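You operate a simulated robot arm through the tools that you are given. There is no shell and no other tool. Be economical: measure what you need, move in short steps, check, and stop when the job is done.

You are at the controls of a simulated robot arm. One attempt, no reset.

Task
Take the sleeved square bottle and put it on the top of the sleeving bench. Then open the drawer with the green handle, take the silver belt roller on the top of the sleeving bench and put it away inside, then shut the drawer. Then take the can from the top of the sleeving bench and put it on the mouth of the collecting belt. Keep to this order. Set down upright: sleeved square bottle, can.

The check looks at the end state, three seconds after you hand in, the way a careful person would. Anything else that was tipped, shoved, dropped, spilled or broken makes it a failure.

Robot
A 7-joint arm with a vacuum gripper on a trunk, on a base that drives. Base frame: it is fixed to the floor where the robot stands at the start and does not move with it; the origin is under the middle of the robot, x ahead of it, y to its left, z up; the surface under the hand at the start is at about z = 900. Readings come in mm, degrees, newtons and seconds.
With the tool pointing down near the work surface it reaches from about 100 to 780 mm from the robot's upright axis, wherever it stands. Its first joint turns from -166.0 to 166.0 degrees. Places, roughly: can [500, 3500, 750]; drawer [-2200, -900, 700]; drawer with the green handle [-2200, -900, 700]; mouth of the collecting belt [-3900, 2000, 900]; silver belt roller [500, 2000, 750]; top of the sleeving bench [400, 3100, 800]. Payload 1.88 kg.
Tool frame: the origin (TCP) lies in the middle of the cups' lips, and z points out of the cups. The gripper has 1 cup of 32 mm across, covering 32 by 32 mm (tool x, y); the bellows give 14 mm. With the vacuum on, a cup seals on a smooth face that it is pressed against (1 to 4 N); it does not hold porous or soft things. The pull reaches 41 N.
Orientation is that of the tool frame in the base frame, as a unit quaternion [w, x, y, z]. With the cups facing straight down, the tool's x points along the base's -x, its y along +y and its z along -z.

Tools
- The arm moves only by the tool move_arm. Its argument "deltas" is a list of rows, each a list of 7 numbers: the shift along the tool's x, y, z in units of 400 mm (1.0 is 400 mm), then the turn, a rotation vector about the tool's x, y, z in units of 60 degrees (1.0 is 60 degrees), then the vacuum: 1 switches it on, 0 off. In form: [[x, y, z, rx, ry, rz, vacuum], ...]. A call has 1 to 8 rows; each row is the pose to reach, as a shift and turn from the pose commanded when the call began, along the tool's axes at that moment. A call with a number of a shift or a turn outside -1 to 1 is refused whole. A row lasts 0.2 s, in which the tool goes at most 50 mm and 8.6 degrees; a call with a longer step from one row to the next is refused whole, and so is a gripper value outside its range. A pose out of reach is approached as far as the arm can. The call stops where the force on the tool passes 40 N (or 10 N more than at its start, if that is more) or the arm is blocked; 0.2 s more then pass. The pull builds up within a second once a cup has sealed. Time passes only in rows, and 0.2 s behind the last, so rows that repeat a pose give it time. It gives the time, the measured TCP pose, the force on the tool (base axes) and the pull of the vacuum at its end, in the units of the frame above (readings bear some noise), with the torque about the TCP (base axes, N m) and any sound that the robot's microphone picked up.
- Cameras (640 x 400 px; columns grow to the right, rows downward): "scene" is now at [37.2, 157.1, 1490.6]; the picture's right is [-0.04, -1.00, 0.00], its down [-0.51, 0.02, -0.86] and it looks along [0.86, -0.04, -0.51] (base axes); focal length 285 px, centre (320, 200). "wrist" rides on the gripper at [82, 14, -216] in the tool frame; the picture's right is [-0.17, 0.99, 0.00], its down [-0.91, -0.15, -0.37] and it looks along [-0.37, -0.06, 0.93] (tool axes); focal length 243 px, centre (320, 200). There is no depth. A picture from a camera that has moved, and an enlarged one, comes with that camera's place and axes in the base frame and with its lens. The place of the scene camera against the robot may be out by one fixed shift of up to 12 mm in any direction.
- grab_frame(camera): a new picture of that camera. No time passes.
- lift_body(by): slides the trunk up (or, below 0, down) by that many mm; the arm and the scene camera ride with it, the base frame stays. It gives what a move gives, with no picture.
- base_move(legs): drives the robot by 1 to 6 legs, each [ahead, left, turn to the left] in mm, mm and degrees, along the robot's own axes; the way and the turn of a leg run together, so that a leg with both is an arc; at most 1500 mm and 180 degrees a leg. The arm and the cameras ride along, it lands a little off, and it stops where it bumps. It gives what a move gives.
- pan_tilt(pan, tilt): turns the head with the scene camera to pan (to the left, within 155 degrees either way) and tilt (down, from -29 to 69), counted from straight ahead of the robot. It gives what a move gives.
- close_up(camera, box): a new picture of the part [left, top, right, bottom] of that camera's present view, enlarged. No time passes.
- job_done(): hands the job in; it is judged then, once.

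Go step by step. Nothing tells you exact positions but the pictures and the camera data: compare them with the known pose of the tool, close in by small moves and look again before you grip or let go. The budget is 165 turns and 128 pictures, counting those below and the enlarged ones. Unless the task says otherwise, let go and move clear before handing in, and close with one line.

The tools are called after "Request:" by a JSON object that holds its "name" and its "arguments". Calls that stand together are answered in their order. move_arm: Moves the arm, as the interface text tells. Its arguments: {"type":"object","properties":{"deltas":{"type":"array"}},"required":["deltas"]} The other tools are called the same way: lift_body (by) slides the trunk up or down; base_move (legs) drives the base; pan_tilt (pan, tilt) turns the head that bears the scene camera; grab_frame (camera) takes a picture; close_up (camera, box) takes an enlarged picture of a part of a camera's view; job_done () hands the job in.

At the start:

```text
time_s: 0.0
position: [445.1, 154.4, 1230.5]
tool_rot: [-0.001, 0.0, 1.0, 0.0]
contact_force: [-0.1, -1.7, 0.6]
torque: [0.0, 0.02, 0.0]
pull: 0.1
trunk travel left (down, up): [-425.0, 165.0]
robot x, y, heading: [-0.5, 4.4, -0.1]
head pan, tilt: [-2.4, 30.9]
```

scene: 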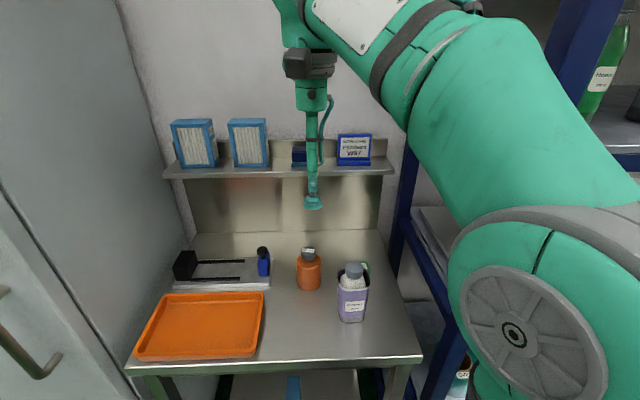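
wrist: 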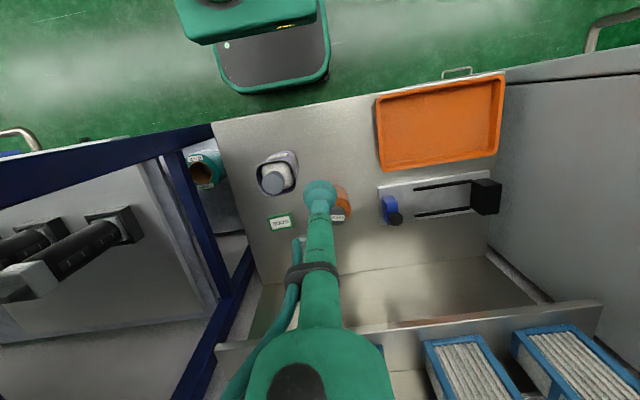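

I see a steel bench with an orange bottle, a bottle in a purple sleeve (probably the sleeved square bottle), a tray and a jig. I'll look closer at it.

Request:
{"name": "close_up", "arguments": {"camera": "scene", "box": [240, 220, 440, 345]}}

Request:
{"name": "close_up", "arguments": {"camera": "wrist", "box": [220, 120, 420, 245]}}

```text
3.20 times, centred on (340, 282) of scene
camera zoom: at [37.2, 157.1, 1490.6], right [-0.04, -1.0, 0.0], down [-0.51, 0.02, -0.86], along [0.86, -0.04, -0.51], focal length 911 px, centre (256, -64)
```

zoom: 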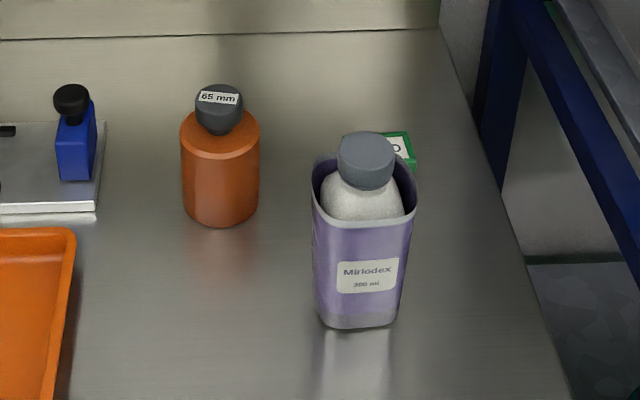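

```text
3.20 times, centred on (320, 182) of wrist
camera zoom: at [364.3, 168.7, 1447.0], right [0.17, 0.99, 0.0], down [0.91, -0.15, 0.37], along [0.37, -0.06, -0.93], focal length 776 px, centre (320, 256)
```

zoom: 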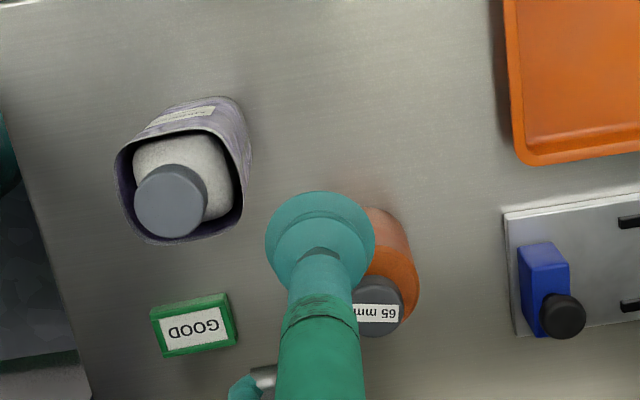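

The sleeved square bottle is the purple one, with its cap top near (471, 72, 1070). I'll bring the cup above it and look again.

Request:
{"name": "move_arm", "arguments": {"deltas": [[-0.03, -0.1, 0.04, 0, 0, 0, 0], [-0.065, -0.205, 0.08, 0, 0, 0, 0], [-0.065, -0.205, 0.18, 0, 0, 0, 0], [-0.065, -0.205, 0.26, 0, 0, 0, 0], [-0.065, -0.205, 0.26, 0, 0, 0, 0]]}}

Request:
{"name": "grab_frame", "arguments": {"camera": "wrist"}}

Request:
{"name": "close_up", "arguments": {"camera": "scene", "box": [300, 220, 400, 330]}}

```text
time_s: 1.2
position: [471.0, 71.9, 1125.1]
tool_rot: [-0.001, 0.0, 1.0, 0.0]
contact_force: [-0.4, 0.2, 0.1]
torque: [-0.01, -0.01, 0.01]
pull: 0.0
trunk travel left (down, up): [-425.0, 165.0]
robot x, y, heading: [-1.0, -0.7, -0.2]
head pan, tilt: [-2.4, 30.9]
```

```text
123 pictures are left
camera wrist: at [388.9, 86.4, 1342.1], right [0.17, 0.99, 0.0], down [0.91, -0.15, 0.37], along [0.37, -0.06, -0.93], focal length 243 px, centre (320, 200)
```

wrist: 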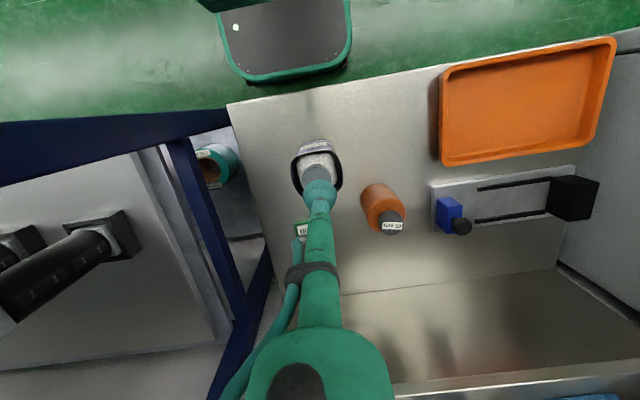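

```text
3.64 times, centred on (350, 275) of scene
camera zoom: at [37.3, 157.1, 1490.6], right [-0.04, -1.0, 0.0], down [-0.51, 0.02, -0.86], along [0.86, -0.04, -0.51], focal length 1035 px, centre (211, -73)
```

zoom: 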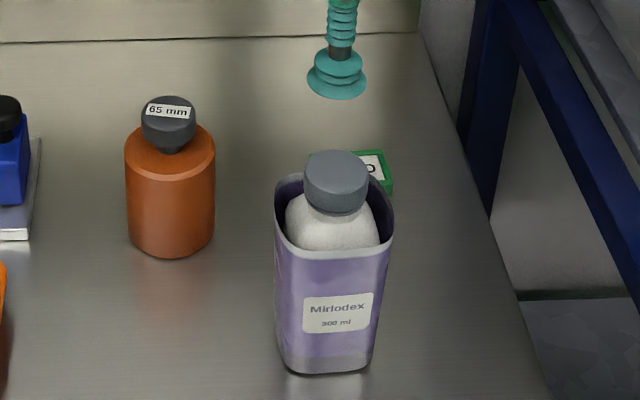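

Request:
{"name": "close_up", "arguments": {"camera": "wrist", "box": [270, 130, 370, 230]}}

```text
4.00 times, centred on (320, 180) of wrist
camera zoom: at [388.9, 86.4, 1342.1], right [0.17, 0.99, 0.0], down [0.91, -0.15, 0.37], along [0.37, -0.06, -0.93], focal length 970 px, centre (320, 280)
```

zoom: 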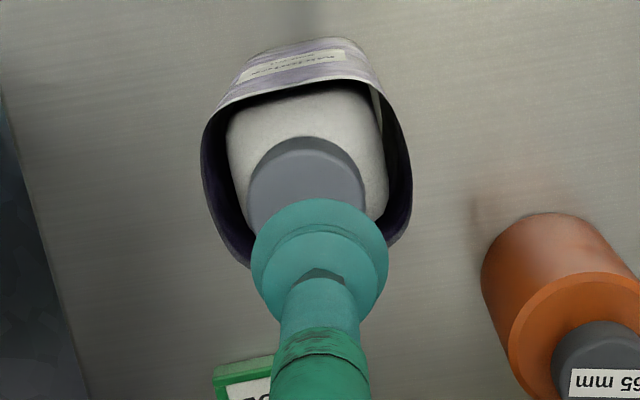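

The cap top centre works out at about (476, 68, 1060). I'll correct sideways, come down near it and check.

Request:
{"name": "move_arm", "arguments": {"deltas": [[-0.0125, -0.01, 0.05, 0, 0, 0, 0], [-0.0125, -0.01, 0.12, 0, 0, 0, 0], [-0.0125, -0.01, 0.12, 0, 0, 0, 0]]}}

Request:
{"name": "close_up", "arguments": {"camera": "wrist", "box": [270, 130, 370, 230]}}

Request:
{"name": "close_up", "arguments": {"camera": "scene", "box": [320, 240, 390, 290]}}

```text
time_s: 2.0
position: [477.1, 68.6, 1076.0]
tool_rot: [0.0, 0.0, 1.0, 0.0]
contact_force: [-0.8, 1.0, 0.3]
torque: [-0.03, -0.03, 0.02]
pull: 0.0
trunk travel left (down, up): [-425.0, 165.0]
robot x, y, heading: [1.3, 2.5, 0.0]
head pan, tilt: [-2.4, 30.9]
```

```text
4.00 times, centred on (320, 180) of wrist
camera zoom: at [395.3, 82.9, 1292.5], right [0.17, 0.99, 0.0], down [0.91, -0.15, 0.37], along [0.37, -0.06, -0.93], focal length 970 px, centre (320, 280)
```

zoom: 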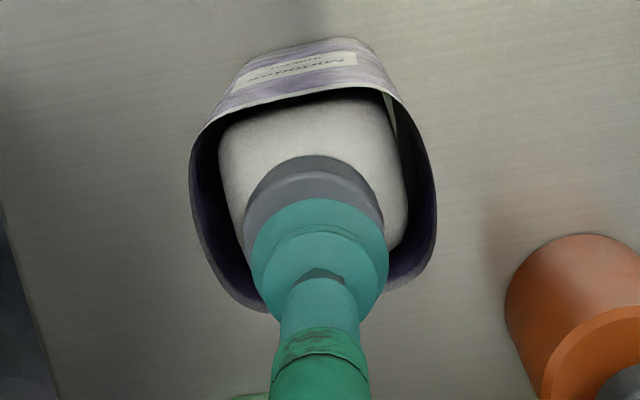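

```text
8.00 times, centred on (355, 265) of scene
camera zoom: at [37.3, 157.1, 1490.6], right [-0.04, -1.0, 0.0], down [-0.51, 0.02, -0.86], along [0.86, -0.04, -0.51], focal length 2277 px, centre (40, -320)
```

zoom: 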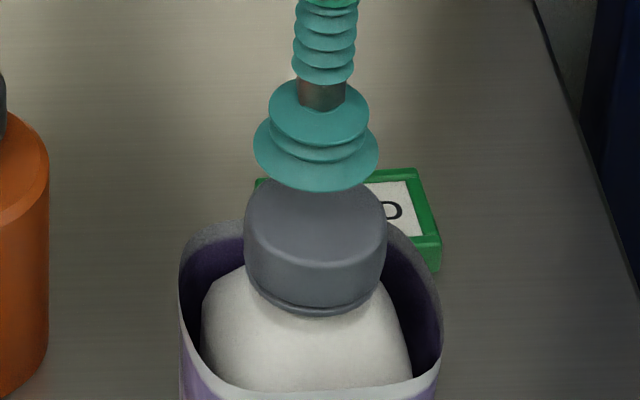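

The cup is centred over the cap. I'll go down gently with the vacuum on.

Request:
{"name": "move_arm", "arguments": {"deltas": [[0, 0, 0.02, 0, 0, 0, 1], [0, 0, 0.035, 0, 0, 0, 1], [0, 0, 0.04, 0, 0, 0, 1]]}}

```text
time_s: 2.8
position: [476.8, 67.3, 1061.5]
tool_rot: [0.0, 0.0, 1.0, 0.0]
contact_force: [0.5, 0.1, -0.8]
torque: [-0.02, 0.0, 0.0]
pull: 0.1
trunk travel left (down, up): [-425.0, 165.0]
robot x, y, heading: [0.8, 0.9, 0.3]
head pan, tilt: [-2.4, 30.9]
```

Request:
{"name": "move_arm", "arguments": {"deltas": [[0, 0, 0.005, 0, 0, 0, 1], [0, 0, 0.01, 0, 0, 0, 1], [0, 0, 0.01, 0, 0, 0, 1]]}}

```text
time_s: 3.6
position: [475.4, 66.9, 1058.5]
tool_rot: [-0.001, 0.0, 1.0, 0.0]
contact_force: [-0.2, -0.3, -0.1]
torque: [-0.05, 0.03, 0.03]
pull: 0.1
trunk travel left (down, up): [-425.0, 165.0]
robot x, y, heading: [-0.5, 0.9, 0.2]
head pan, tilt: [-2.4, 30.9]
```

No contact yet; I'll continue in small steps.

Request:
{"name": "move_arm", "arguments": {"deltas": [[0, 0, 0.005, 0, 0, 0, 1], [0, 0, 0.01, 0, 0, 0, 1], [0, 0, 0.01, 0, 0, 0, 1]]}}

```text
time_s: 4.4
position: [476.7, 68.2, 1054.6]
tool_rot: [0.0, 0.001, 1.0, 0.0]
contact_force: [0.1, -0.4, -0.3]
torque: [0.03, -0.02, 0.03]
pull: 40.9
trunk travel left (down, up): [-425.0, 165.0]
robot x, y, heading: [1.8, -2.7, 0.1]
head pan, tilt: [-2.4, 30.9]
```

It sealed with the full pull. I'll lift a little and see whether the sleeve comes along.

Request:
{"name": "move_arm", "arguments": {"deltas": [[0, 0, -0.02, 0, 0, 0, 1], [0, 0, -0.05, 0, 0, 0, 1], [0, 0, -0.05, 0, 0, 0, 1]]}}

Request:
{"name": "close_up", "arguments": {"camera": "scene", "box": [300, 220, 400, 330]}}

```text
time_s: 5.2
position: [475.9, 67.6, 1074.1]
tool_rot: [-0.001, 0.0, 1.0, 0.0]
contact_force: [0.0, 0.3, -3.8]
torque: [0.0, 0.0, -0.04]
pull: 40.5
trunk travel left (down, up): [-425.0, 165.0]
robot x, y, heading: [3.5, 1.9, -0.0]
head pan, tilt: [-2.4, 30.9]
```

```text
3.64 times, centred on (350, 275) of scene
camera zoom: at [37.2, 157.0, 1490.6], right [-0.04, -1.0, 0.0], down [-0.51, 0.02, -0.86], along [0.86, -0.04, -0.51], focal length 1035 px, centre (211, -73)
```

zoom: 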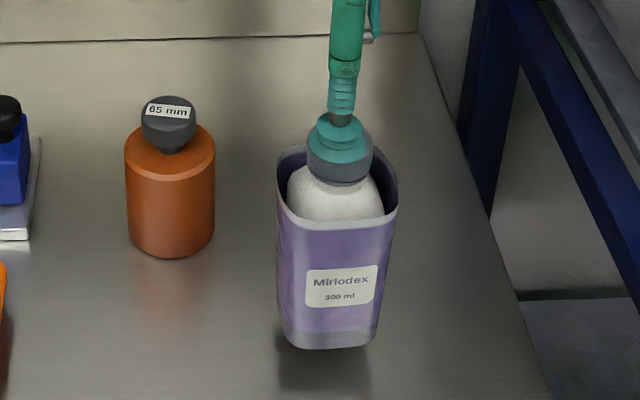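

Bottle and sleeve come up together, at about 3.8 N. I'll lift higher, back the base away from the bench and look left.

Request:
{"name": "move_arm", "arguments": {"deltas": [[0.02, 0, -0.1, 0, 0, 0, 1], [0.1, 0, -0.18, 0, 0, 0, 1], [0.2, 0.05, -0.2, 0, 0, 0, 1], [0.25, 0.1, -0.2, 0, 0, 0, 1], [0.25, 0.1, -0.2, 0, 0, 0, 1]]}}

Request:
{"name": "base_move", "arguments": {"legs": [[-700, 0, 0]]}}

Request:
{"name": "pan_tilt", "arguments": {"pan": 70, "tilt": 15}}

Request:
{"name": "grab_frame", "arguments": {"camera": "scene"}}

```text
time_s: 6.4
position: [373.8, 108.8, 1152.9]
tool_rot: [0.001, -0.001, 1.0, 0.0]
contact_force: [-0.8, 0.5, -1.7]
torque: [0.01, -0.01, -0.02]
pull: 40.6
trunk travel left (down, up): [-425.0, 165.0]
robot x, y, heading: [1.2, 0.0, 0.3]
head pan, tilt: [-2.4, 30.9]
```

```text
time_s: 10.2
position: [-316.2, 106.5, 1152.7]
tool_rot: [0.0, 0.005, 1.0, 0.0]
contact_force: [-0.5, -0.9, -3.2]
torque: [-0.02, 0.01, 0.0]
pull: 40.7
trunk travel left (down, up): [-425.0, 165.0]
robot x, y, heading: [-691.9, 0.3, -0.6]
head pan, tilt: [-2.4, 30.9]
```

```text
time_s: 11.7
position: [-317.3, 108.1, 1153.7]
tool_rot: [0.0, 0.005, 1.0, 0.001]
contact_force: [0.8, 0.1, -3.9]
torque: [0.02, -0.01, 0.03]
pull: 40.6
trunk travel left (down, up): [-425.0, 165.0]
robot x, y, heading: [-692.3, 0.4, -0.5]
head pan, tilt: [70.0, 15.0]
```

```text
117 pictures are left
camera scene: at [-711.1, 252.8, 1516.2], right [0.94, -0.35, 0.0], down [-0.09, -0.24, -0.97], along [0.34, 0.9, -0.26], focal length 285 px, centre (320, 200)
```

scene: 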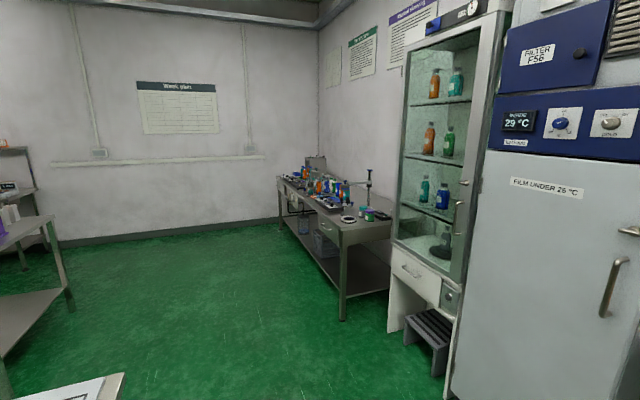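

The sleeving bench is ahead to the left, with its front edge at about x=120 and y from 2000 to 4100. The lane at x≈-500 looks free, so I'll drive along it facing the bench.

Request:
{"name": "base_move", "arguments": {"legs": [[200, 0, 0], [0, 1300, 0], [0, 1100, 0]]}}

Request:
{"name": "pan_tilt", "arguments": {"pan": 0, "tilt": 25}}

Request:
{"name": "grab_frame", "arguments": {"camera": "scene"}}

Request:
{"name": "pan_tilt", "arguments": {"pan": 45, "tilt": 25}}

Request:
{"name": "grab_frame", "arguments": {"camera": "scene"}}

```text
time_s: 24.7
position: [-45.3, 2499.2, 1153.8]
tool_rot: [0.0, 0.024, 1.0, 0.001]
contact_force: [0.6, 0.5, -2.8]
torque: [0.01, 0.01, 0.0]
pull: 41.0
trunk travel left (down, up): [-425.0, 165.0]
robot x, y, heading: [-427.3, 2410.5, -2.8]
head pan, tilt: [70.0, 15.0]
```

```text
time_s: 26.1
position: [-47.1, 2499.6, 1152.8]
tool_rot: [0.0, 0.024, 1.0, 0.0]
contact_force: [0.0, 0.0, -3.4]
torque: [-0.02, -0.01, 0.0]
pull: 40.6
trunk travel left (down, up): [-425.0, 165.0]
robot x, y, heading: [-425.8, 2409.7, -2.7]
head pan, tilt: [0.0, 25.0]
```

```text
116 pictures are left
camera scene: at [-378.7, 2570.2, 1500.0], right [-0.05, -1.0, 0.0], down [-0.42, 0.02, -0.91], along [0.91, -0.04, -0.42], focal length 285 px, centre (320, 200)
```

scene: 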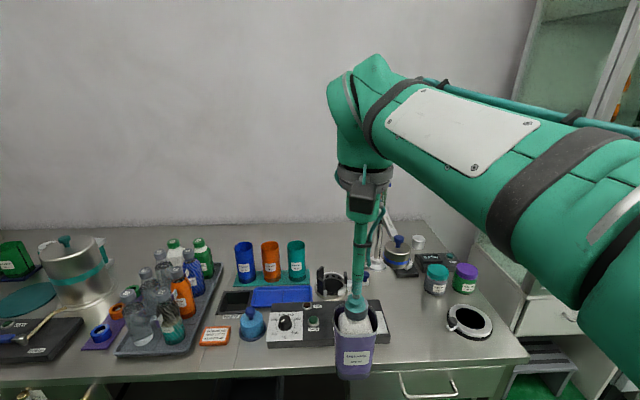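

```text
time_s: 27.2
position: [-45.6, 2500.8, 1153.2]
tool_rot: [0.0, 0.024, 1.0, 0.001]
contact_force: [0.2, -1.0, -3.0]
torque: [-0.01, -0.01, -0.02]
pull: 40.8
trunk travel left (down, up): [-425.0, 165.0]
robot x, y, heading: [-426.0, 2409.0, -2.9]
head pan, tilt: [45.0, 25.0]
```

```text
115 pictures are left
camera scene: at [-402.5, 2636.5, 1499.9], right [0.67, -0.74, 0.0], down [-0.31, -0.28, -0.91], along [0.67, 0.61, -0.42], focal length 285 px, centre (320, 200)
```

scene: 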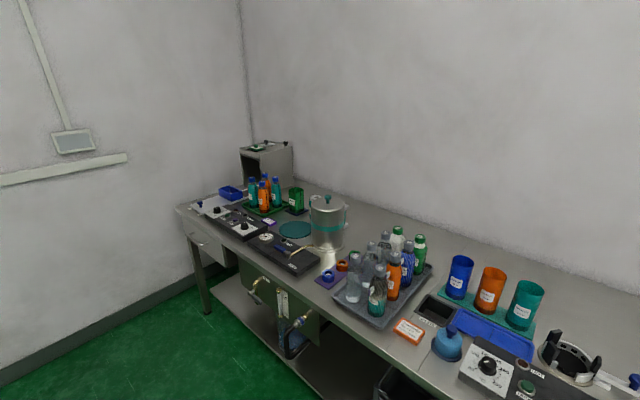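

Request:
{"name": "close_up", "arguments": {"camera": "scene", "box": [170, 140, 370, 290]}}

Request:
{"name": "pan_tilt", "arguments": {"pan": -15, "tilt": 25}}

Request:
{"name": "close_up", "arguments": {"camera": "scene", "box": [150, 180, 450, 380]}}

Request:
{"name": "grab_frame", "arguments": {"camera": "wrist"}}

```text
2.67 times, centred on (270, 215) of scene
camera zoom: at [-402.5, 2636.5, 1499.9], right [0.67, -0.74, 0.0], down [-0.31, -0.28, -0.91], along [0.67, 0.61, -0.42], focal length 759 px, centre (453, 160)
```

zoom: 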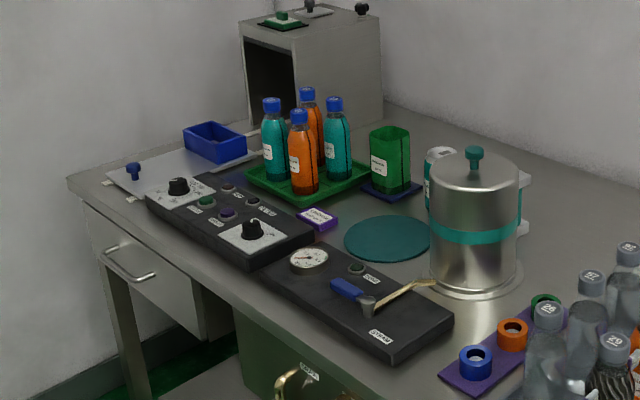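

```text
time_s: 28.5
position: [-46.9, 2500.3, 1153.6]
tool_rot: [0.001, 0.024, 1.0, 0.0]
contact_force: [0.4, -0.2, -4.4]
torque: [0.03, -0.01, 0.01]
pull: 40.9
trunk travel left (down, up): [-425.0, 165.0]
robot x, y, heading: [-426.8, 2413.6, -3.2]
head pan, tilt: [-15.0, 25.0]
```

```text
2.00 times, centred on (300, 280) of scene
camera zoom: at [-383.0, 2546.5, 1499.9], right [-0.3, -0.95, 0.0], down [-0.4, 0.13, -0.91], along [0.86, -0.28, -0.42], focal length 569 px, centre (360, 40)
```

zoom: 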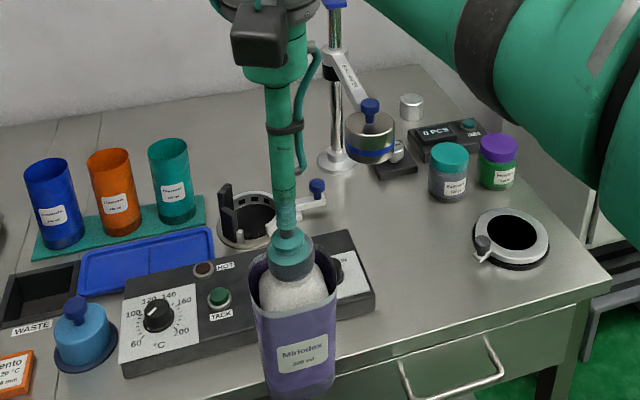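

```text
112 pictures are left
camera wrist: at [-126.7, 2517.9, 1369.5], right [0.21, 0.98, 0.0], down [0.91, -0.2, 0.37], along [0.37, -0.08, -0.93], focal length 243 px, centre (320, 200)
```

wrist: 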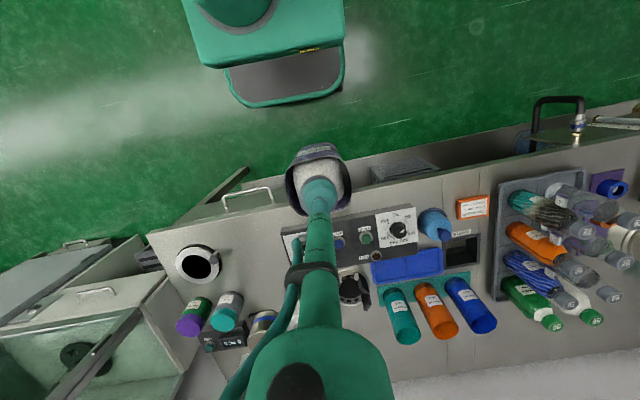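

Clear spot for the bottle: between the heater box and the ring, around (240, 2235). I'll carry it above that spot, staying high.

Request:
{"name": "move_arm", "arguments": {"deltas": [[-0.06, -0.05, 0, 0, 0, 0, 1], [-0.14, -0.12, 0, 0, 0, 0, 1], [-0.23, -0.195, 0, 0, 0, 0, 1], [-0.32, -0.27, 0, 0, 0, 0, 1], [-0.41, -0.345, 0, 0, 0, 0, 1], [-0.5, -0.42, 0, 0, 0, 0, 1], [-0.58, -0.49, 0, 0, 0, 0, 1], [-0.64, -0.54, 0, 0, 0, 0, 1]]}}

Request:
{"name": "move_arm", "arguments": {"deltas": [[-0.06, -0.05, 0.02, 0, 0, 0, 1], [-0.107, -0.087, 0.08, 0, 0, 0, 1], [-0.107, -0.087, 0.17, 0, 0, 0, 1], [-0.107, -0.087, 0.25, 0, 0, 0, 1], [-0.107, -0.087, 0.25, 0, 0, 0, 1]]}}

Request:
{"name": "grab_frame", "arguments": {"camera": "scene"}}

Request:
{"name": "grab_frame", "arguments": {"camera": "wrist"}}

```text
time_s: 30.3
position: [200.3, 2269.5, 1154.7]
tool_rot: [0.0, 0.024, 1.0, 0.0]
contact_force: [-0.3, 0.1, -3.3]
torque: [-0.01, 0.03, 0.0]
pull: 40.6
trunk travel left (down, up): [-425.0, 165.0]
robot x, y, heading: [-424.4, 2413.5, -2.9]
head pan, tilt: [-15.0, 25.0]
```

```text
time_s: 31.5
position: [241.3, 2234.0, 1052.6]
tool_rot: [-0.001, 0.025, 1.0, 0.0]
contact_force: [0.3, -0.9, -3.1]
torque: [0.0, 0.02, 0.01]
pull: 40.6
trunk travel left (down, up): [-425.0, 165.0]
robot x, y, heading: [-425.4, 2409.6, -2.8]
head pan, tilt: [-15.0, 25.0]
```

```text
111 pictures are left
camera scene: at [-382.8, 2546.4, 1500.0], right [-0.31, -0.95, 0.0], down [-0.4, 0.13, -0.91], along [0.86, -0.28, -0.42], focal length 285 px, centre (320, 200)
```

scene: 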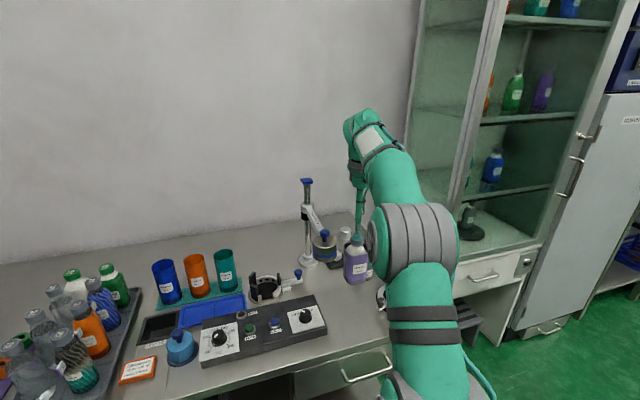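

```text
110 pictures are left
camera wrist: at [160.3, 2252.8, 1268.9], right [0.21, 0.98, 0.0], down [0.91, -0.2, 0.37], along [0.37, -0.08, -0.93], focal length 243 px, centre (320, 200)
```

wrist: 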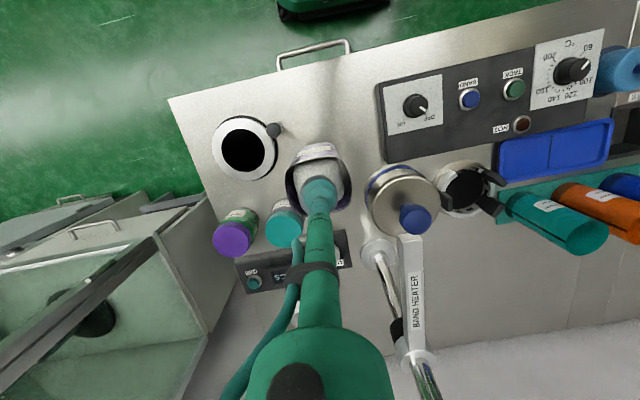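

The spot under the bottle is clear on all sides. I'll lower towards the bench, which I estimate at z≈800–815, and then go in small steps.

Request:
{"name": "move_arm", "arguments": {"deltas": [[0.01, 0, 0.07, 0, 0, 0, 1], [0.02, 0, 0.14, 0, 0, 0, 1], [0.02, 0, 0.185, 0, 0, 0, 1], [0.02, 0, 0.185, 0, 0, 0, 1]]}}

Request:
{"name": "close_up", "arguments": {"camera": "scene", "box": [280, 220, 420, 320]}}

Request:
{"name": "close_up", "arguments": {"camera": "wrist", "box": [210, 90, 410, 240]}}

```text
time_s: 32.5
position: [233.7, 2234.2, 978.3]
tool_rot: [0.0, 0.024, 1.0, 0.0]
contact_force: [0.2, -0.3, -3.9]
torque: [0.01, 0.02, 0.03]
pull: 40.9
trunk travel left (down, up): [-425.0, 165.0]
robot x, y, heading: [-427.4, 2409.1, -2.9]
head pan, tilt: [-15.0, 25.0]
```

```text
4.00 times, centred on (350, 270) of scene
camera zoom: at [-382.8, 2546.4, 1500.0], right [-0.31, -0.95, 0.0], down [-0.4, 0.13, -0.91], along [0.86, -0.28, -0.42], focal length 1138 px, centre (200, -80)
```

zoom: 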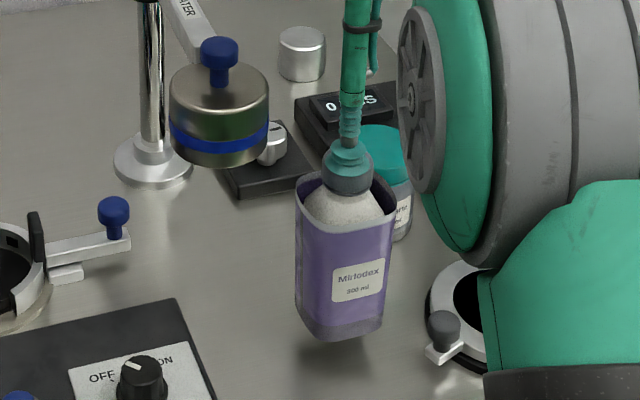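

```text
2.67 times, centred on (310, 165) of wrist
camera zoom: at [152.5, 2252.5, 1194.6], right [0.21, 0.98, 0.0], down [0.91, -0.2, 0.37], along [0.37, -0.08, -0.93], focal length 647 px, centre (347, 293)
```

zoom: 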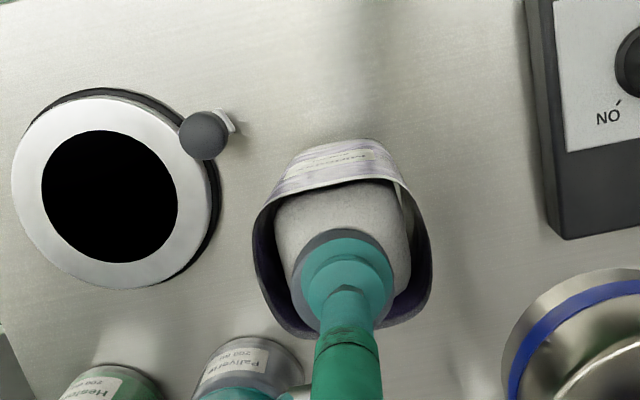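

Request:
{"name": "move_arm", "arguments": {"deltas": [[0, 0, 0.0125, 0, 0, 0, 1], [0, 0, 0.025, 0, 0, 0, 1], [0, 0, 0.025, 0, 0, 0, 1]]}}

Request:
{"name": "close_up", "arguments": {"camera": "scene", "box": [320, 240, 390, 320]}}

```text
time_s: 33.3
position: [233.2, 2235.7, 970.2]
tool_rot: [0.0, 0.024, 1.0, 0.0]
contact_force: [-0.7, -0.8, -3.1]
torque: [-0.02, 0.03, -0.01]
pull: 40.6
trunk travel left (down, up): [-425.0, 165.0]
robot x, y, heading: [-426.1, 2414.7, -2.6]
head pan, tilt: [-15.0, 25.0]
```

```text
5.00 times, centred on (355, 280) of scene
camera zoom: at [-382.9, 2546.4, 1500.0], right [-0.31, -0.95, 0.0], down [-0.4, 0.13, -0.91], along [0.86, -0.28, -0.42], focal length 1423 px, centre (145, -200)
```

zoom: 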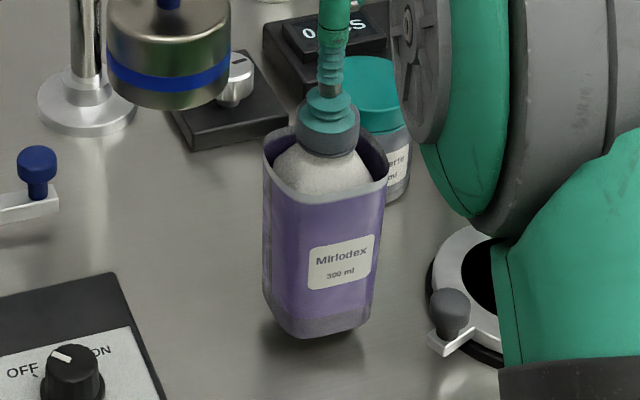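

Request:
{"name": "move_arm", "arguments": {"deltas": [[0, 0, 0.01, 0, 0, 0, 1], [0, 0, 0.02, 0, 0, 0, 1], [0, 0, 0.02, 0, 0, 0, 1]]}}

Request:
{"name": "close_up", "arguments": {"camera": "scene", "box": [320, 240, 390, 320]}}

```text
time_s: 34.1
position: [231.8, 2235.5, 961.1]
tool_rot: [0.0, 0.024, 1.0, 0.0]
contact_force: [0.2, 0.0, -2.6]
torque: [-0.01, 0.02, 0.0]
pull: 41.2
trunk travel left (down, up): [-425.0, 165.0]
robot x, y, heading: [-423.3, 2409.0, -3.3]
head pan, tilt: [-15.0, 25.0]
```

```text
5.00 times, centred on (355, 280) of scene
camera zoom: at [-382.9, 2546.4, 1500.0], right [-0.31, -0.95, 0.0], down [-0.4, 0.13, -0.91], along [0.86, -0.28, -0.42], focal length 1423 px, centre (145, -200)
```

zoom: 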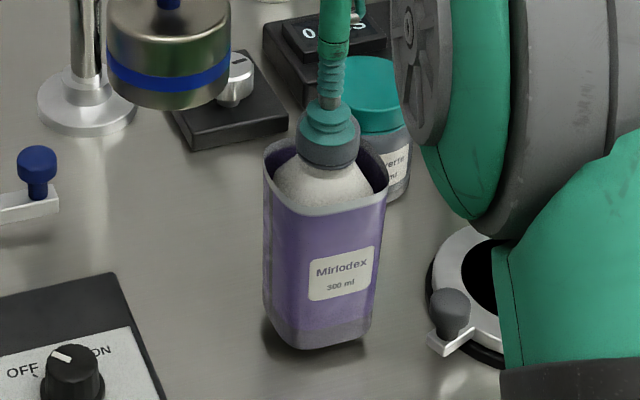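

Request:
{"name": "move_arm", "arguments": {"deltas": [[0, 0, 0.005, 0, 0, 0, 1], [0, 0, 0.01, 0, 0, 0, 1], [0, 0, 0.01, 0, 0, 0, 1]]}}

Request:
{"name": "move_arm", "arguments": {"deltas": [[0, 0, 0.005, 0, 0, 0, 1], [0, 0, 0.008, 0, 0, 0, 1], [0, 0, 0.008, 0, 0, 0, 1]]}}

Request:
{"name": "close_up", "arguments": {"camera": "scene", "box": [320, 240, 390, 320]}}

```text
time_s: 34.9
position: [230.6, 2235.4, 957.1]
tool_rot: [0.001, 0.025, 1.0, 0.0]
contact_force: [0.7, -0.4, -3.9]
torque: [-0.01, 0.01, 0.02]
pull: 40.6
trunk travel left (down, up): [-425.0, 165.0]
robot x, y, heading: [-429.0, 2411.9, -2.7]
head pan, tilt: [-15.0, 25.0]
```

```text
time_s: 35.7
position: [232.3, 2235.2, 954.0]
tool_rot: [0.001, 0.024, 1.0, 0.0]
contact_force: [0.0, -0.8, -3.7]
torque: [-0.02, 0.03, 0.02]
pull: 40.2
trunk travel left (down, up): [-425.0, 165.0]
robot x, y, heading: [-426.4, 2410.0, -3.0]
head pan, tilt: [-15.0, 25.0]
```

```text
5.00 times, centred on (355, 280) of scene
camera zoom: at [-382.9, 2546.4, 1500.0], right [-0.31, -0.95, 0.0], down [-0.4, 0.13, -0.91], along [0.86, -0.28, -0.42], focal length 1423 px, centre (145, -200)
```

zoom: 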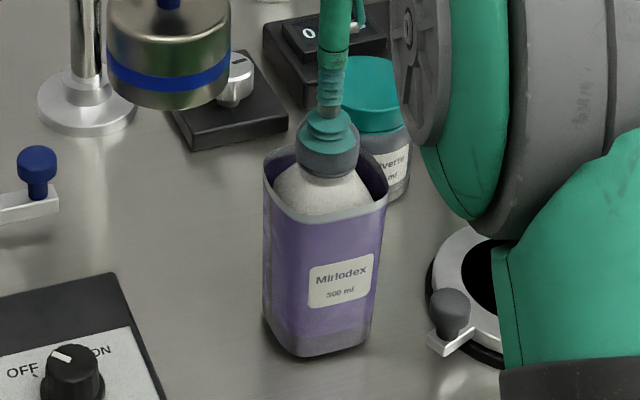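

Request:
{"name": "move_arm", "arguments": {"deltas": [[0, 0, 0.004, 0, 0, 0, 1], [0, 0, 0.004, 0, 0, 0, 1]]}}

Request:
{"name": "move_arm", "arguments": {"deltas": [[0, 0, 0.004, 0, 0, 0, 1], [0, 0, 0.004, 0, 0, 0, 1]]}}

Request:
{"name": "close_up", "arguments": {"camera": "scene", "box": [320, 240, 390, 320]}}

```text
time_s: 36.3
position: [232.0, 2234.6, 953.3]
tool_rot: [0.0, 0.025, 1.0, 0.0]
contact_force: [0.1, -0.2, -3.9]
torque: [-0.02, 0.0, -0.05]
pull: 40.1
trunk travel left (down, up): [-425.0, 165.0]
robot x, y, heading: [-428.7, 2412.2, -2.6]
head pan, tilt: [-15.0, 25.0]
```

```text
time_s: 36.9
position: [231.7, 2234.9, 951.4]
tool_rot: [0.0, 0.025, 1.0, 0.0]
contact_force: [0.4, 0.2, -2.9]
torque: [0.0, -0.02, 0.01]
pull: 41.0
trunk travel left (down, up): [-425.0, 165.0]
robot x, y, heading: [-425.6, 2410.7, -2.8]
head pan, tilt: [-15.0, 25.0]
```

```text
5.00 times, centred on (355, 280) of scene
camera zoom: at [-383.0, 2546.4, 1500.0], right [-0.31, -0.95, 0.0], down [-0.4, 0.13, -0.91], along [0.86, -0.28, -0.42], focal length 1423 px, centre (145, -200)
```

zoom: 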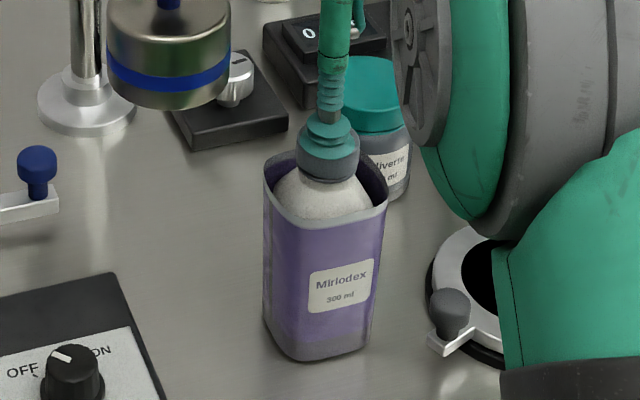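

Request:
{"name": "move_arm", "arguments": {"deltas": [[0, 0, 0.005, 0, 0, 0, 1], [0, 0, 0.005, 0, 0, 0, 1]]}}

Request:
{"name": "move_arm", "arguments": {"deltas": [[0, 0, 0.005, 0, 0, 0, 1], [0, 0, 0.005, 0, 0, 0, 1]]}}

Request:
{"name": "close_up", "arguments": {"camera": "scene", "box": [320, 240, 390, 320]}}

```text
time_s: 37.5
position: [231.6, 2235.2, 950.7]
tool_rot: [0.0, 0.025, 1.0, 0.0]
contact_force: [-0.7, 0.2, 4.7]
torque: [-0.06, -0.02, 0.01]
pull: 40.5
trunk travel left (down, up): [-425.0, 165.0]
robot x, y, heading: [-428.3, 2408.9, -2.6]
head pan, tilt: [-15.0, 25.0]
```

```text
time_s: 38.1
position: [232.0, 2235.1, 948.4]
tool_rot: [0.002, 0.025, 1.0, -0.001]
contact_force: [-3.6, 0.4, 13.7]
torque: [-0.01, 0.01, -0.04]
pull: 40.3
trunk travel left (down, up): [-425.0, 165.0]
robot x, y, heading: [-429.1, 2412.8, -3.0]
head pan, tilt: [-15.0, 25.0]
```

```text
5.00 times, centred on (355, 280) of scene
camera zoom: at [-384.5, 2546.8, 1500.1], right [-0.31, -0.95, 0.0], down [-0.4, 0.13, -0.91], along [0.86, -0.28, -0.42], focal length 1423 px, centre (145, -200)
```

zoom: 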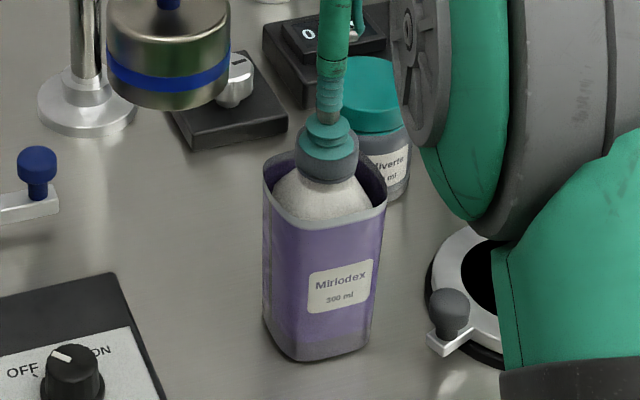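

Contact is made. I'll ease the pressure off, release, and rise straight up.

Request:
{"name": "move_arm", "arguments": {"deltas": [[0, 0, -0.006, 0, 0, 0, 1], [0, 0, -0.006, 0, 0, 0, 0], [0, 0, -0.006, 0, 0, 0, 0], [0, 0, -0.006, 0, 0, 0, 0], [0, 0, -0.006, 0, 0, 0, 0]]}}

```text
time_s: 39.3
position: [231.5, 2234.6, 950.1]
tool_rot: [-0.001, 0.024, 1.0, 0.0]
contact_force: [-0.6, -0.4, 0.3]
torque: [-0.01, -0.02, 0.0]
pull: 0.1
trunk travel left (down, up): [-425.0, 165.0]
robot x, y, heading: [-424.7, 2411.6, -2.7]
head pan, tilt: [-15.0, 25.0]
```

Request:
{"name": "move_arm", "arguments": {"deltas": [[0, 0, -0.02, 0, 0, 0, 0], [0, 0, -0.1, 0, 0, 0, 0], [0, 0, -0.22, 0, 0, 0, 0], [0, 0, -0.34, 0, 0, 0, 0], [0.05, 0.1, -0.4, 0, 0, 0, 0], [0.05, 0.2, -0.4, 0, 0, 0, 0]]}}

Request:
{"name": "close_up", "arguments": {"camera": "scene", "box": [280, 210, 420, 320]}}

Request:
{"name": "grab_frame", "arguments": {"camera": "wrist"}}

```text
refused: row 5 steps farther than a row can; nothing moved
```

```text
3.64 times, centred on (350, 265) of scene
camera zoom: at [-383.0, 2546.4, 1499.9], right [-0.31, -0.95, 0.0], down [-0.4, 0.13, -0.91], along [0.86, -0.28, -0.42], focal length 1035 px, centre (211, -36)
```

zoom: 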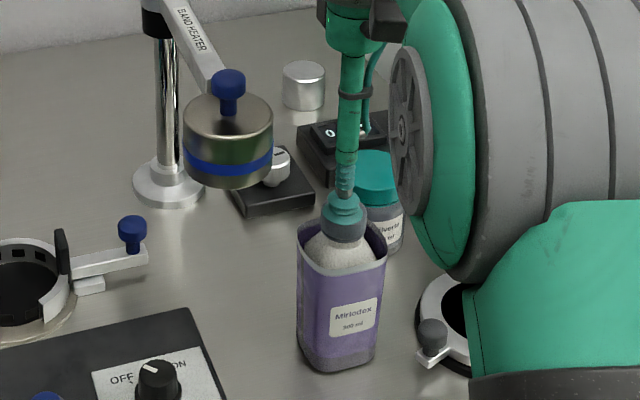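

```text
101 pictures are left
camera wrist: at [151.5, 2253.2, 1166.0], right [0.21, 0.98, 0.0], down [0.91, -0.2, 0.37], along [0.37, -0.08, -0.93], focal length 243 px, centre (320, 200)
```

wrist: 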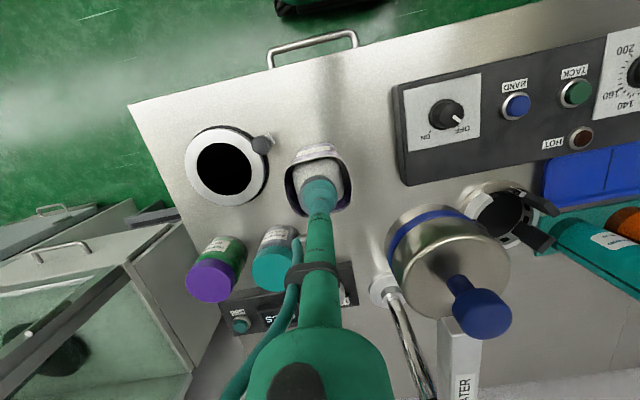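

Request:
{"name": "move_arm", "arguments": {"deltas": [[0, 0, -0.02, 0, 0, 0, 0], [0, 0, -0.1, 0, 0, 0, 0], [0, 0, -0.22, 0, 0, 0, 0], [0, 0, -0.34, 0, 0, 0, 0], [0, 0, -0.45, 0, 0, 0, 0], [0, 0, -0.55, 0, 0, 0, 0], [0.1, 0.0, -0.57, 0, 0, 0, 0], [0.1, 0.0, -0.57, 0, 0, 0, 0]]}}

Request:
{"name": "grab_frame", "arguments": {"camera": "scene"}}

Request:
{"name": "close_up", "arguments": {"camera": "wrist", "box": [200, 120, 440, 320]}}

```text
time_s: 41.1
position: [192.3, 2236.9, 1178.7]
tool_rot: [0.001, 0.024, 1.0, -0.001]
contact_force: [-0.5, -0.4, 0.2]
torque: [0.0, -0.08, 0.0]
pull: 0.1
out of reach, approached as far as the arm can: row 6
trunk travel left (down, up): [-425.0, 165.0]
robot x, y, heading: [-426.2, 2410.5, -2.7]
head pan, tilt: [-15.0, 25.0]
```

```text
100 pictures are left
camera scene: at [-383.6, 2546.5, 1499.9], right [-0.31, -0.95, 0.0], down [-0.4, 0.13, -0.91], along [0.86, -0.28, -0.42], focal length 285 px, centre (320, 200)
```

scene: 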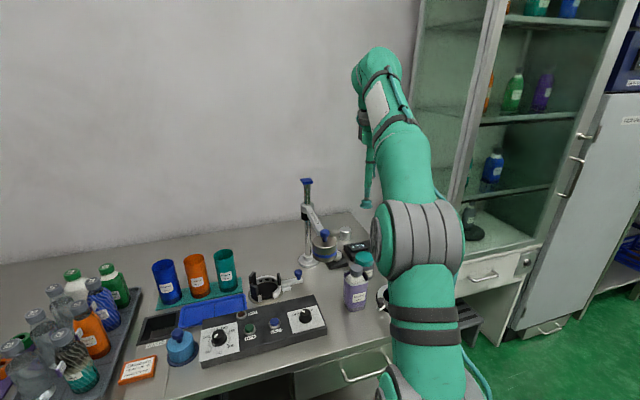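

```text
2.00 times, centred on (320, 220) of wrist
camera zoom: at [112.6, 2256.3, 1393.9], right [0.21, 0.98, 0.0], down [0.91, -0.2, 0.38], along [0.37, -0.08, -0.93], focal length 485 px, centre (320, 160)
```

zoom: 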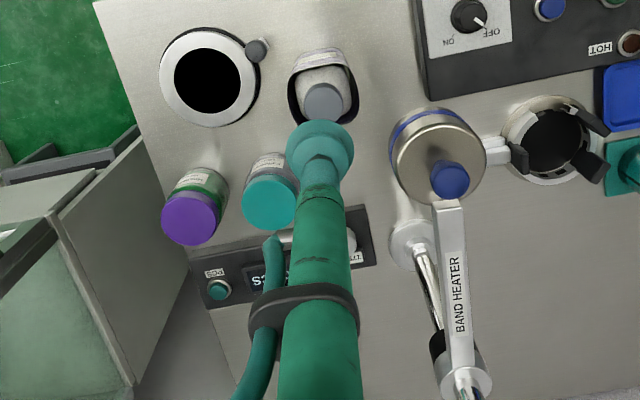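

The bottle stands upright. Next I retract the arm and look around behind for the drawer with the green handle.

Request:
{"name": "move_arm", "arguments": {"deltas": [[0.1, 0.03, 0, 0, 0, 0, 0], [0.2, 0.07, 0, 0, 0, 0, 0], [0.3, 0.12, 0, 0, 0, 0, 0], [0.4, 0.18, 0, 0, 0, 0, 0], [0.5, 0.24, 0, 0, 0, 0, 0], [0.58, 0.3, 0, 0, 0, 0, 0], [0.64, 0.36, 0, 0, 0, 0, 0]]}}

Request:
{"name": "pan_tilt", "arguments": {"pan": -140, "tilt": 15}}

Request:
{"name": "grab_frame", "arguments": {"camera": "scene"}}

Request:
{"name": "pan_tilt", "arguments": {"pan": 150, "tilt": 15}}

Request:
{"name": "grab_frame", "arguments": {"camera": "scene"}}

```text
time_s: 42.7
position: [-57.6, 2394.2, 1178.0]
tool_rot: [-0.001, 0.025, 1.0, 0.0]
contact_force: [0.8, -0.2, 0.4]
torque: [0.03, -0.03, -0.02]
pull: 0.1
trunk travel left (down, up): [-425.0, 165.0]
robot x, y, heading: [-426.5, 2411.9, -3.1]
head pan, tilt: [-15.0, 25.0]
```

```text
time_s: 44.7
position: [-57.5, 2393.7, 1180.0]
tool_rot: [0.0, 0.025, 1.0, 0.001]
contact_force: [0.1, -0.3, -1.0]
torque: [0.03, -0.01, -0.02]
pull: 0.2
trunk travel left (down, up): [-425.0, 165.0]
robot x, y, heading: [-424.1, 2412.0, -2.8]
head pan, tilt: [-140.0, 15.0]
```

```text
98 pictures are left
camera scene: at [-545.2, 2518.1, 1516.2], right [-0.6, 0.8, 0.0], down [0.21, 0.16, -0.97], along [-0.77, -0.58, -0.26], focal length 285 px, centre (320, 200)
```

scene: 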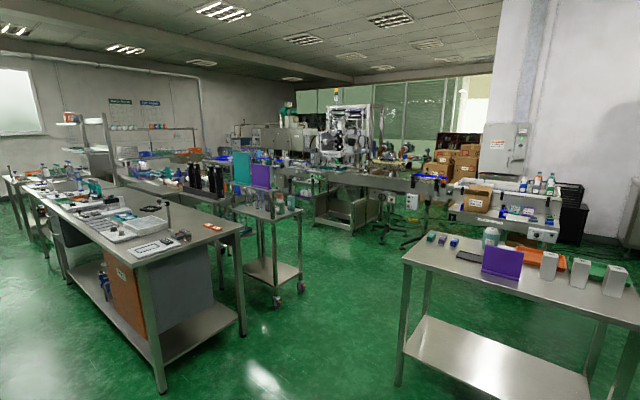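

```text
time_s: 48.7
position: [-57.2, 2392.4, 1180.0]
tool_rot: [0.001, 0.024, 1.0, 0.001]
contact_force: [0.5, 0.1, -0.4]
torque: [0.02, 0.02, 0.02]
pull: 0.1
trunk travel left (down, up): [-425.0, 165.0]
robot x, y, heading: [-425.6, 2410.7, -2.8]
head pan, tilt: [150.0, 15.0]
```

```text
97 pictures are left
camera scene: at [-549.3, 2625.2, 1516.2], right [0.54, 0.84, 0.0], down [0.22, -0.14, -0.97], along [-0.81, 0.52, -0.26], focal length 285 px, centre (320, 200)
```

scene: 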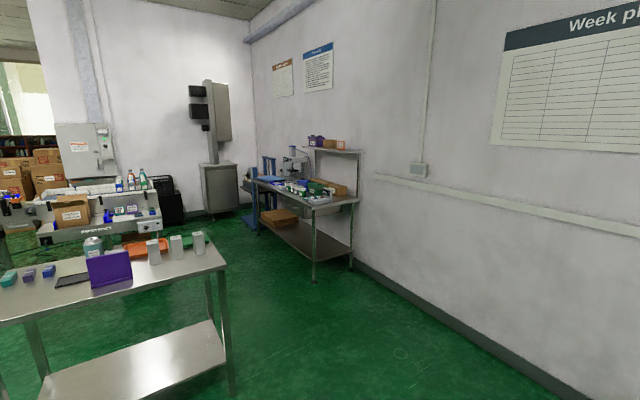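

Request:
{"name": "pan_tilt", "arguments": {"pan": -125, "tilt": 12}}

Request:
{"name": "close_up", "arguments": {"camera": "scene", "box": [160, 130, 400, 280]}}

```text
time_s: 52.5
position: [-56.3, 2393.7, 1179.3]
tool_rot: [0.001, 0.025, 1.0, 0.0]
contact_force: [-0.7, -0.5, 0.0]
torque: [-0.01, 0.01, -0.02]
pull: 0.1
trunk travel left (down, up): [-425.0, 165.0]
robot x, y, heading: [-426.0, 2412.0, -2.8]
head pan, tilt: [-125.0, 12.0]
```

```text
2.67 times, centred on (280, 205) of scene
camera zoom: at [-528.0, 2500.9, 1521.1], right [-0.79, 0.61, 0.0], down [0.13, 0.16, -0.98], along [-0.6, -0.77, -0.21], focal length 759 px, centre (427, 187)
```

zoom: 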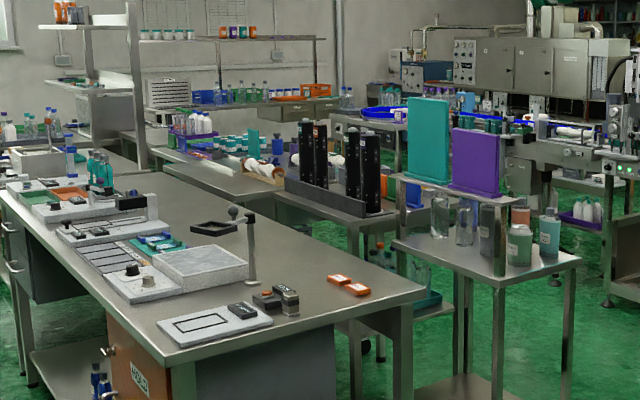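

Request:
{"name": "base_move", "arguments": {"legs": [[-900, -850, 0]]}}

Request:
{"name": "pan_tilt", "arguments": {"pan": -120, "tilt": 20}}

Request:
{"name": "grab_frame", "arguments": {"camera": "scene"}}

```text
time_s: 58.7
position: [-984.0, 1597.4, 1179.4]
tool_rot: [0.0, 0.021, 1.0, 0.0]
contact_force: [0.9, 0.4, -0.5]
torque: [0.0, -0.01, -0.03]
pull: 0.1
trunk travel left (down, up): [-425.0, 165.0]
robot x, y, heading: [-1353.4, 1610.2, -2.4]
head pan, tilt: [-125.0, 12.0]
```

```text
time_s: 59.4
position: [-983.0, 1595.9, 1178.9]
tool_rot: [0.0, 0.02, 1.0, 0.0]
contact_force: [-0.2, 0.4, -0.5]
torque: [-0.01, 0.03, 0.01]
pull: 0.2
trunk travel left (down, up): [-425.0, 165.0]
robot x, y, heading: [-1355.9, 1611.0, -2.2]
head pan, tilt: [-120.0, 20.0]
```

```text
95 pictures are left
camera scene: at [-1448.8, 1696.4, 1508.1], right [-0.84, 0.54, 0.0], down [0.18, 0.29, -0.94], along [-0.5, -0.79, -0.34], focal length 285 px, centre (320, 200)
```

scene: 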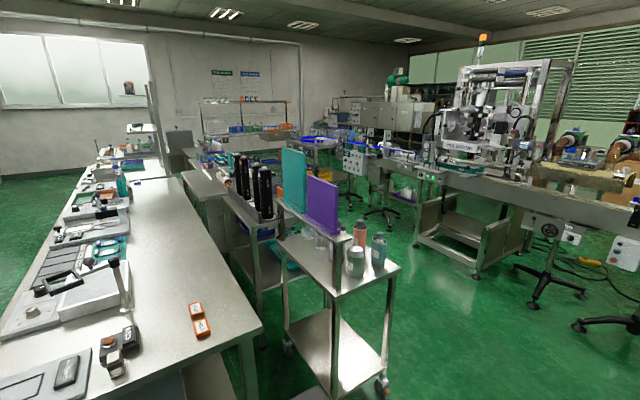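

The aisle west of the cart (x≈-3000) is open. I'll back into it and look toward the drawer.

Request:
{"name": "base_move", "arguments": {"legs": [[-300, -180, 0], [-1350, 60, 0]]}}

Request:
{"name": "pan_tilt", "arguments": {"pan": -70, "tilt": 20}}

Request:
{"name": "grab_frame", "arguments": {"camera": "scene"}}

```text
time_s: 67.9
position: [-2600.4, 1537.6, 1179.6]
tool_rot: [0.001, 0.014, 1.0, 0.0]
contact_force: [-0.8, -0.2, -0.2]
torque: [0.03, -0.02, -0.05]
pull: 0.0
trunk travel left (down, up): [-425.0, 165.0]
robot x, y, heading: [-2971.4, 1546.3, -1.6]
head pan, tilt: [-120.0, 20.0]
```

```text
time_s: 69.0
position: [-2603.4, 1537.9, 1179.6]
tool_rot: [0.0, 0.015, 1.0, 0.0]
contact_force: [-0.6, -0.6, 0.4]
torque: [-0.02, 0.0, 0.01]
pull: 0.0
trunk travel left (down, up): [-425.0, 165.0]
robot x, y, heading: [-2968.9, 1546.0, -1.8]
head pan, tilt: [-70.0, 20.0]
```

```text
94 pictures are left
camera scene: at [-2990.5, 1622.0, 1508.0], right [-0.95, -0.31, 0.0], down [-0.11, 0.32, -0.94], along [0.3, -0.89, -0.34], focal length 285 px, centre (320, 200)
```

scene: 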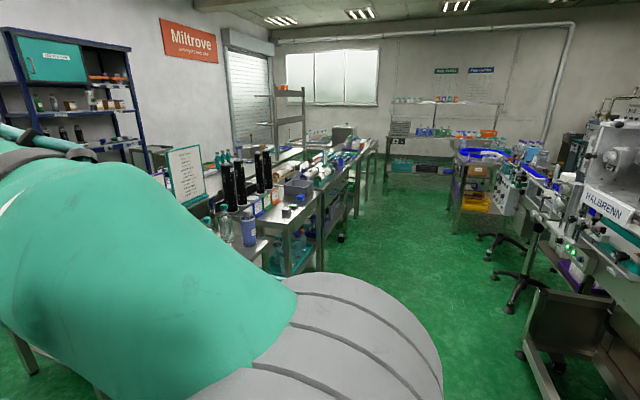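

Request:
{"name": "base_move", "arguments": {"legs": [[0, -1200, 1.5], [0, -900, 0]]}}

Request:
{"name": "pan_tilt", "arguments": {"pan": -25, "tilt": 28}}

Request:
{"name": "grab_frame", "arguments": {"camera": "scene"}}

```text
time_s: 79.7
position: [-2650.0, -603.4, 1179.6]
tool_rot: [0.0, 0.012, 1.0, 0.0]
contact_force: [-0.5, 0.1, 0.1]
torque: [-0.02, 0.06, 0.0]
pull: 0.1
trunk travel left (down, up): [-425.0, 165.0]
robot x, y, heading: [-3019.0, -598.4, -1.4]
head pan, tilt: [-70.0, 20.0]
```

```text
time_s: 80.8
position: [-2649.9, -602.6, 1179.9]
tool_rot: [0.0, 0.012, 1.0, 0.0]
contact_force: [0.2, 0.6, -0.1]
torque: [0.0, 0.04, -0.03]
pull: 0.0
trunk travel left (down, up): [-425.0, 165.0]
robot x, y, heading: [-3020.2, -595.0, -1.2]
head pan, tilt: [-25.0, 28.0]
```

```text
93 pictures are left
camera scene: at [-2986.5, -473.5, 1495.2], right [-0.44, -0.9, 0.0], down [-0.42, 0.21, -0.88], along [0.79, -0.39, -0.47], focal length 285 px, centre (320, 200)
```

scene: 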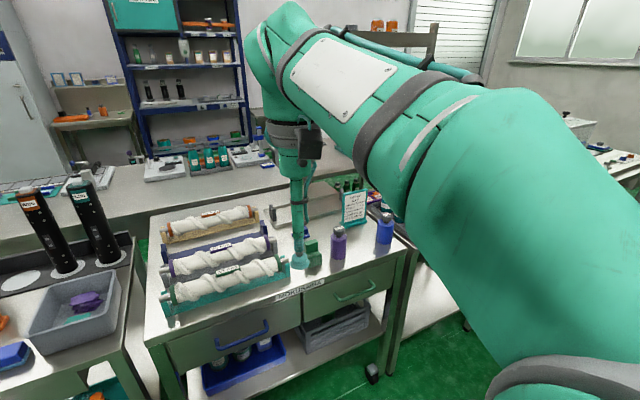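

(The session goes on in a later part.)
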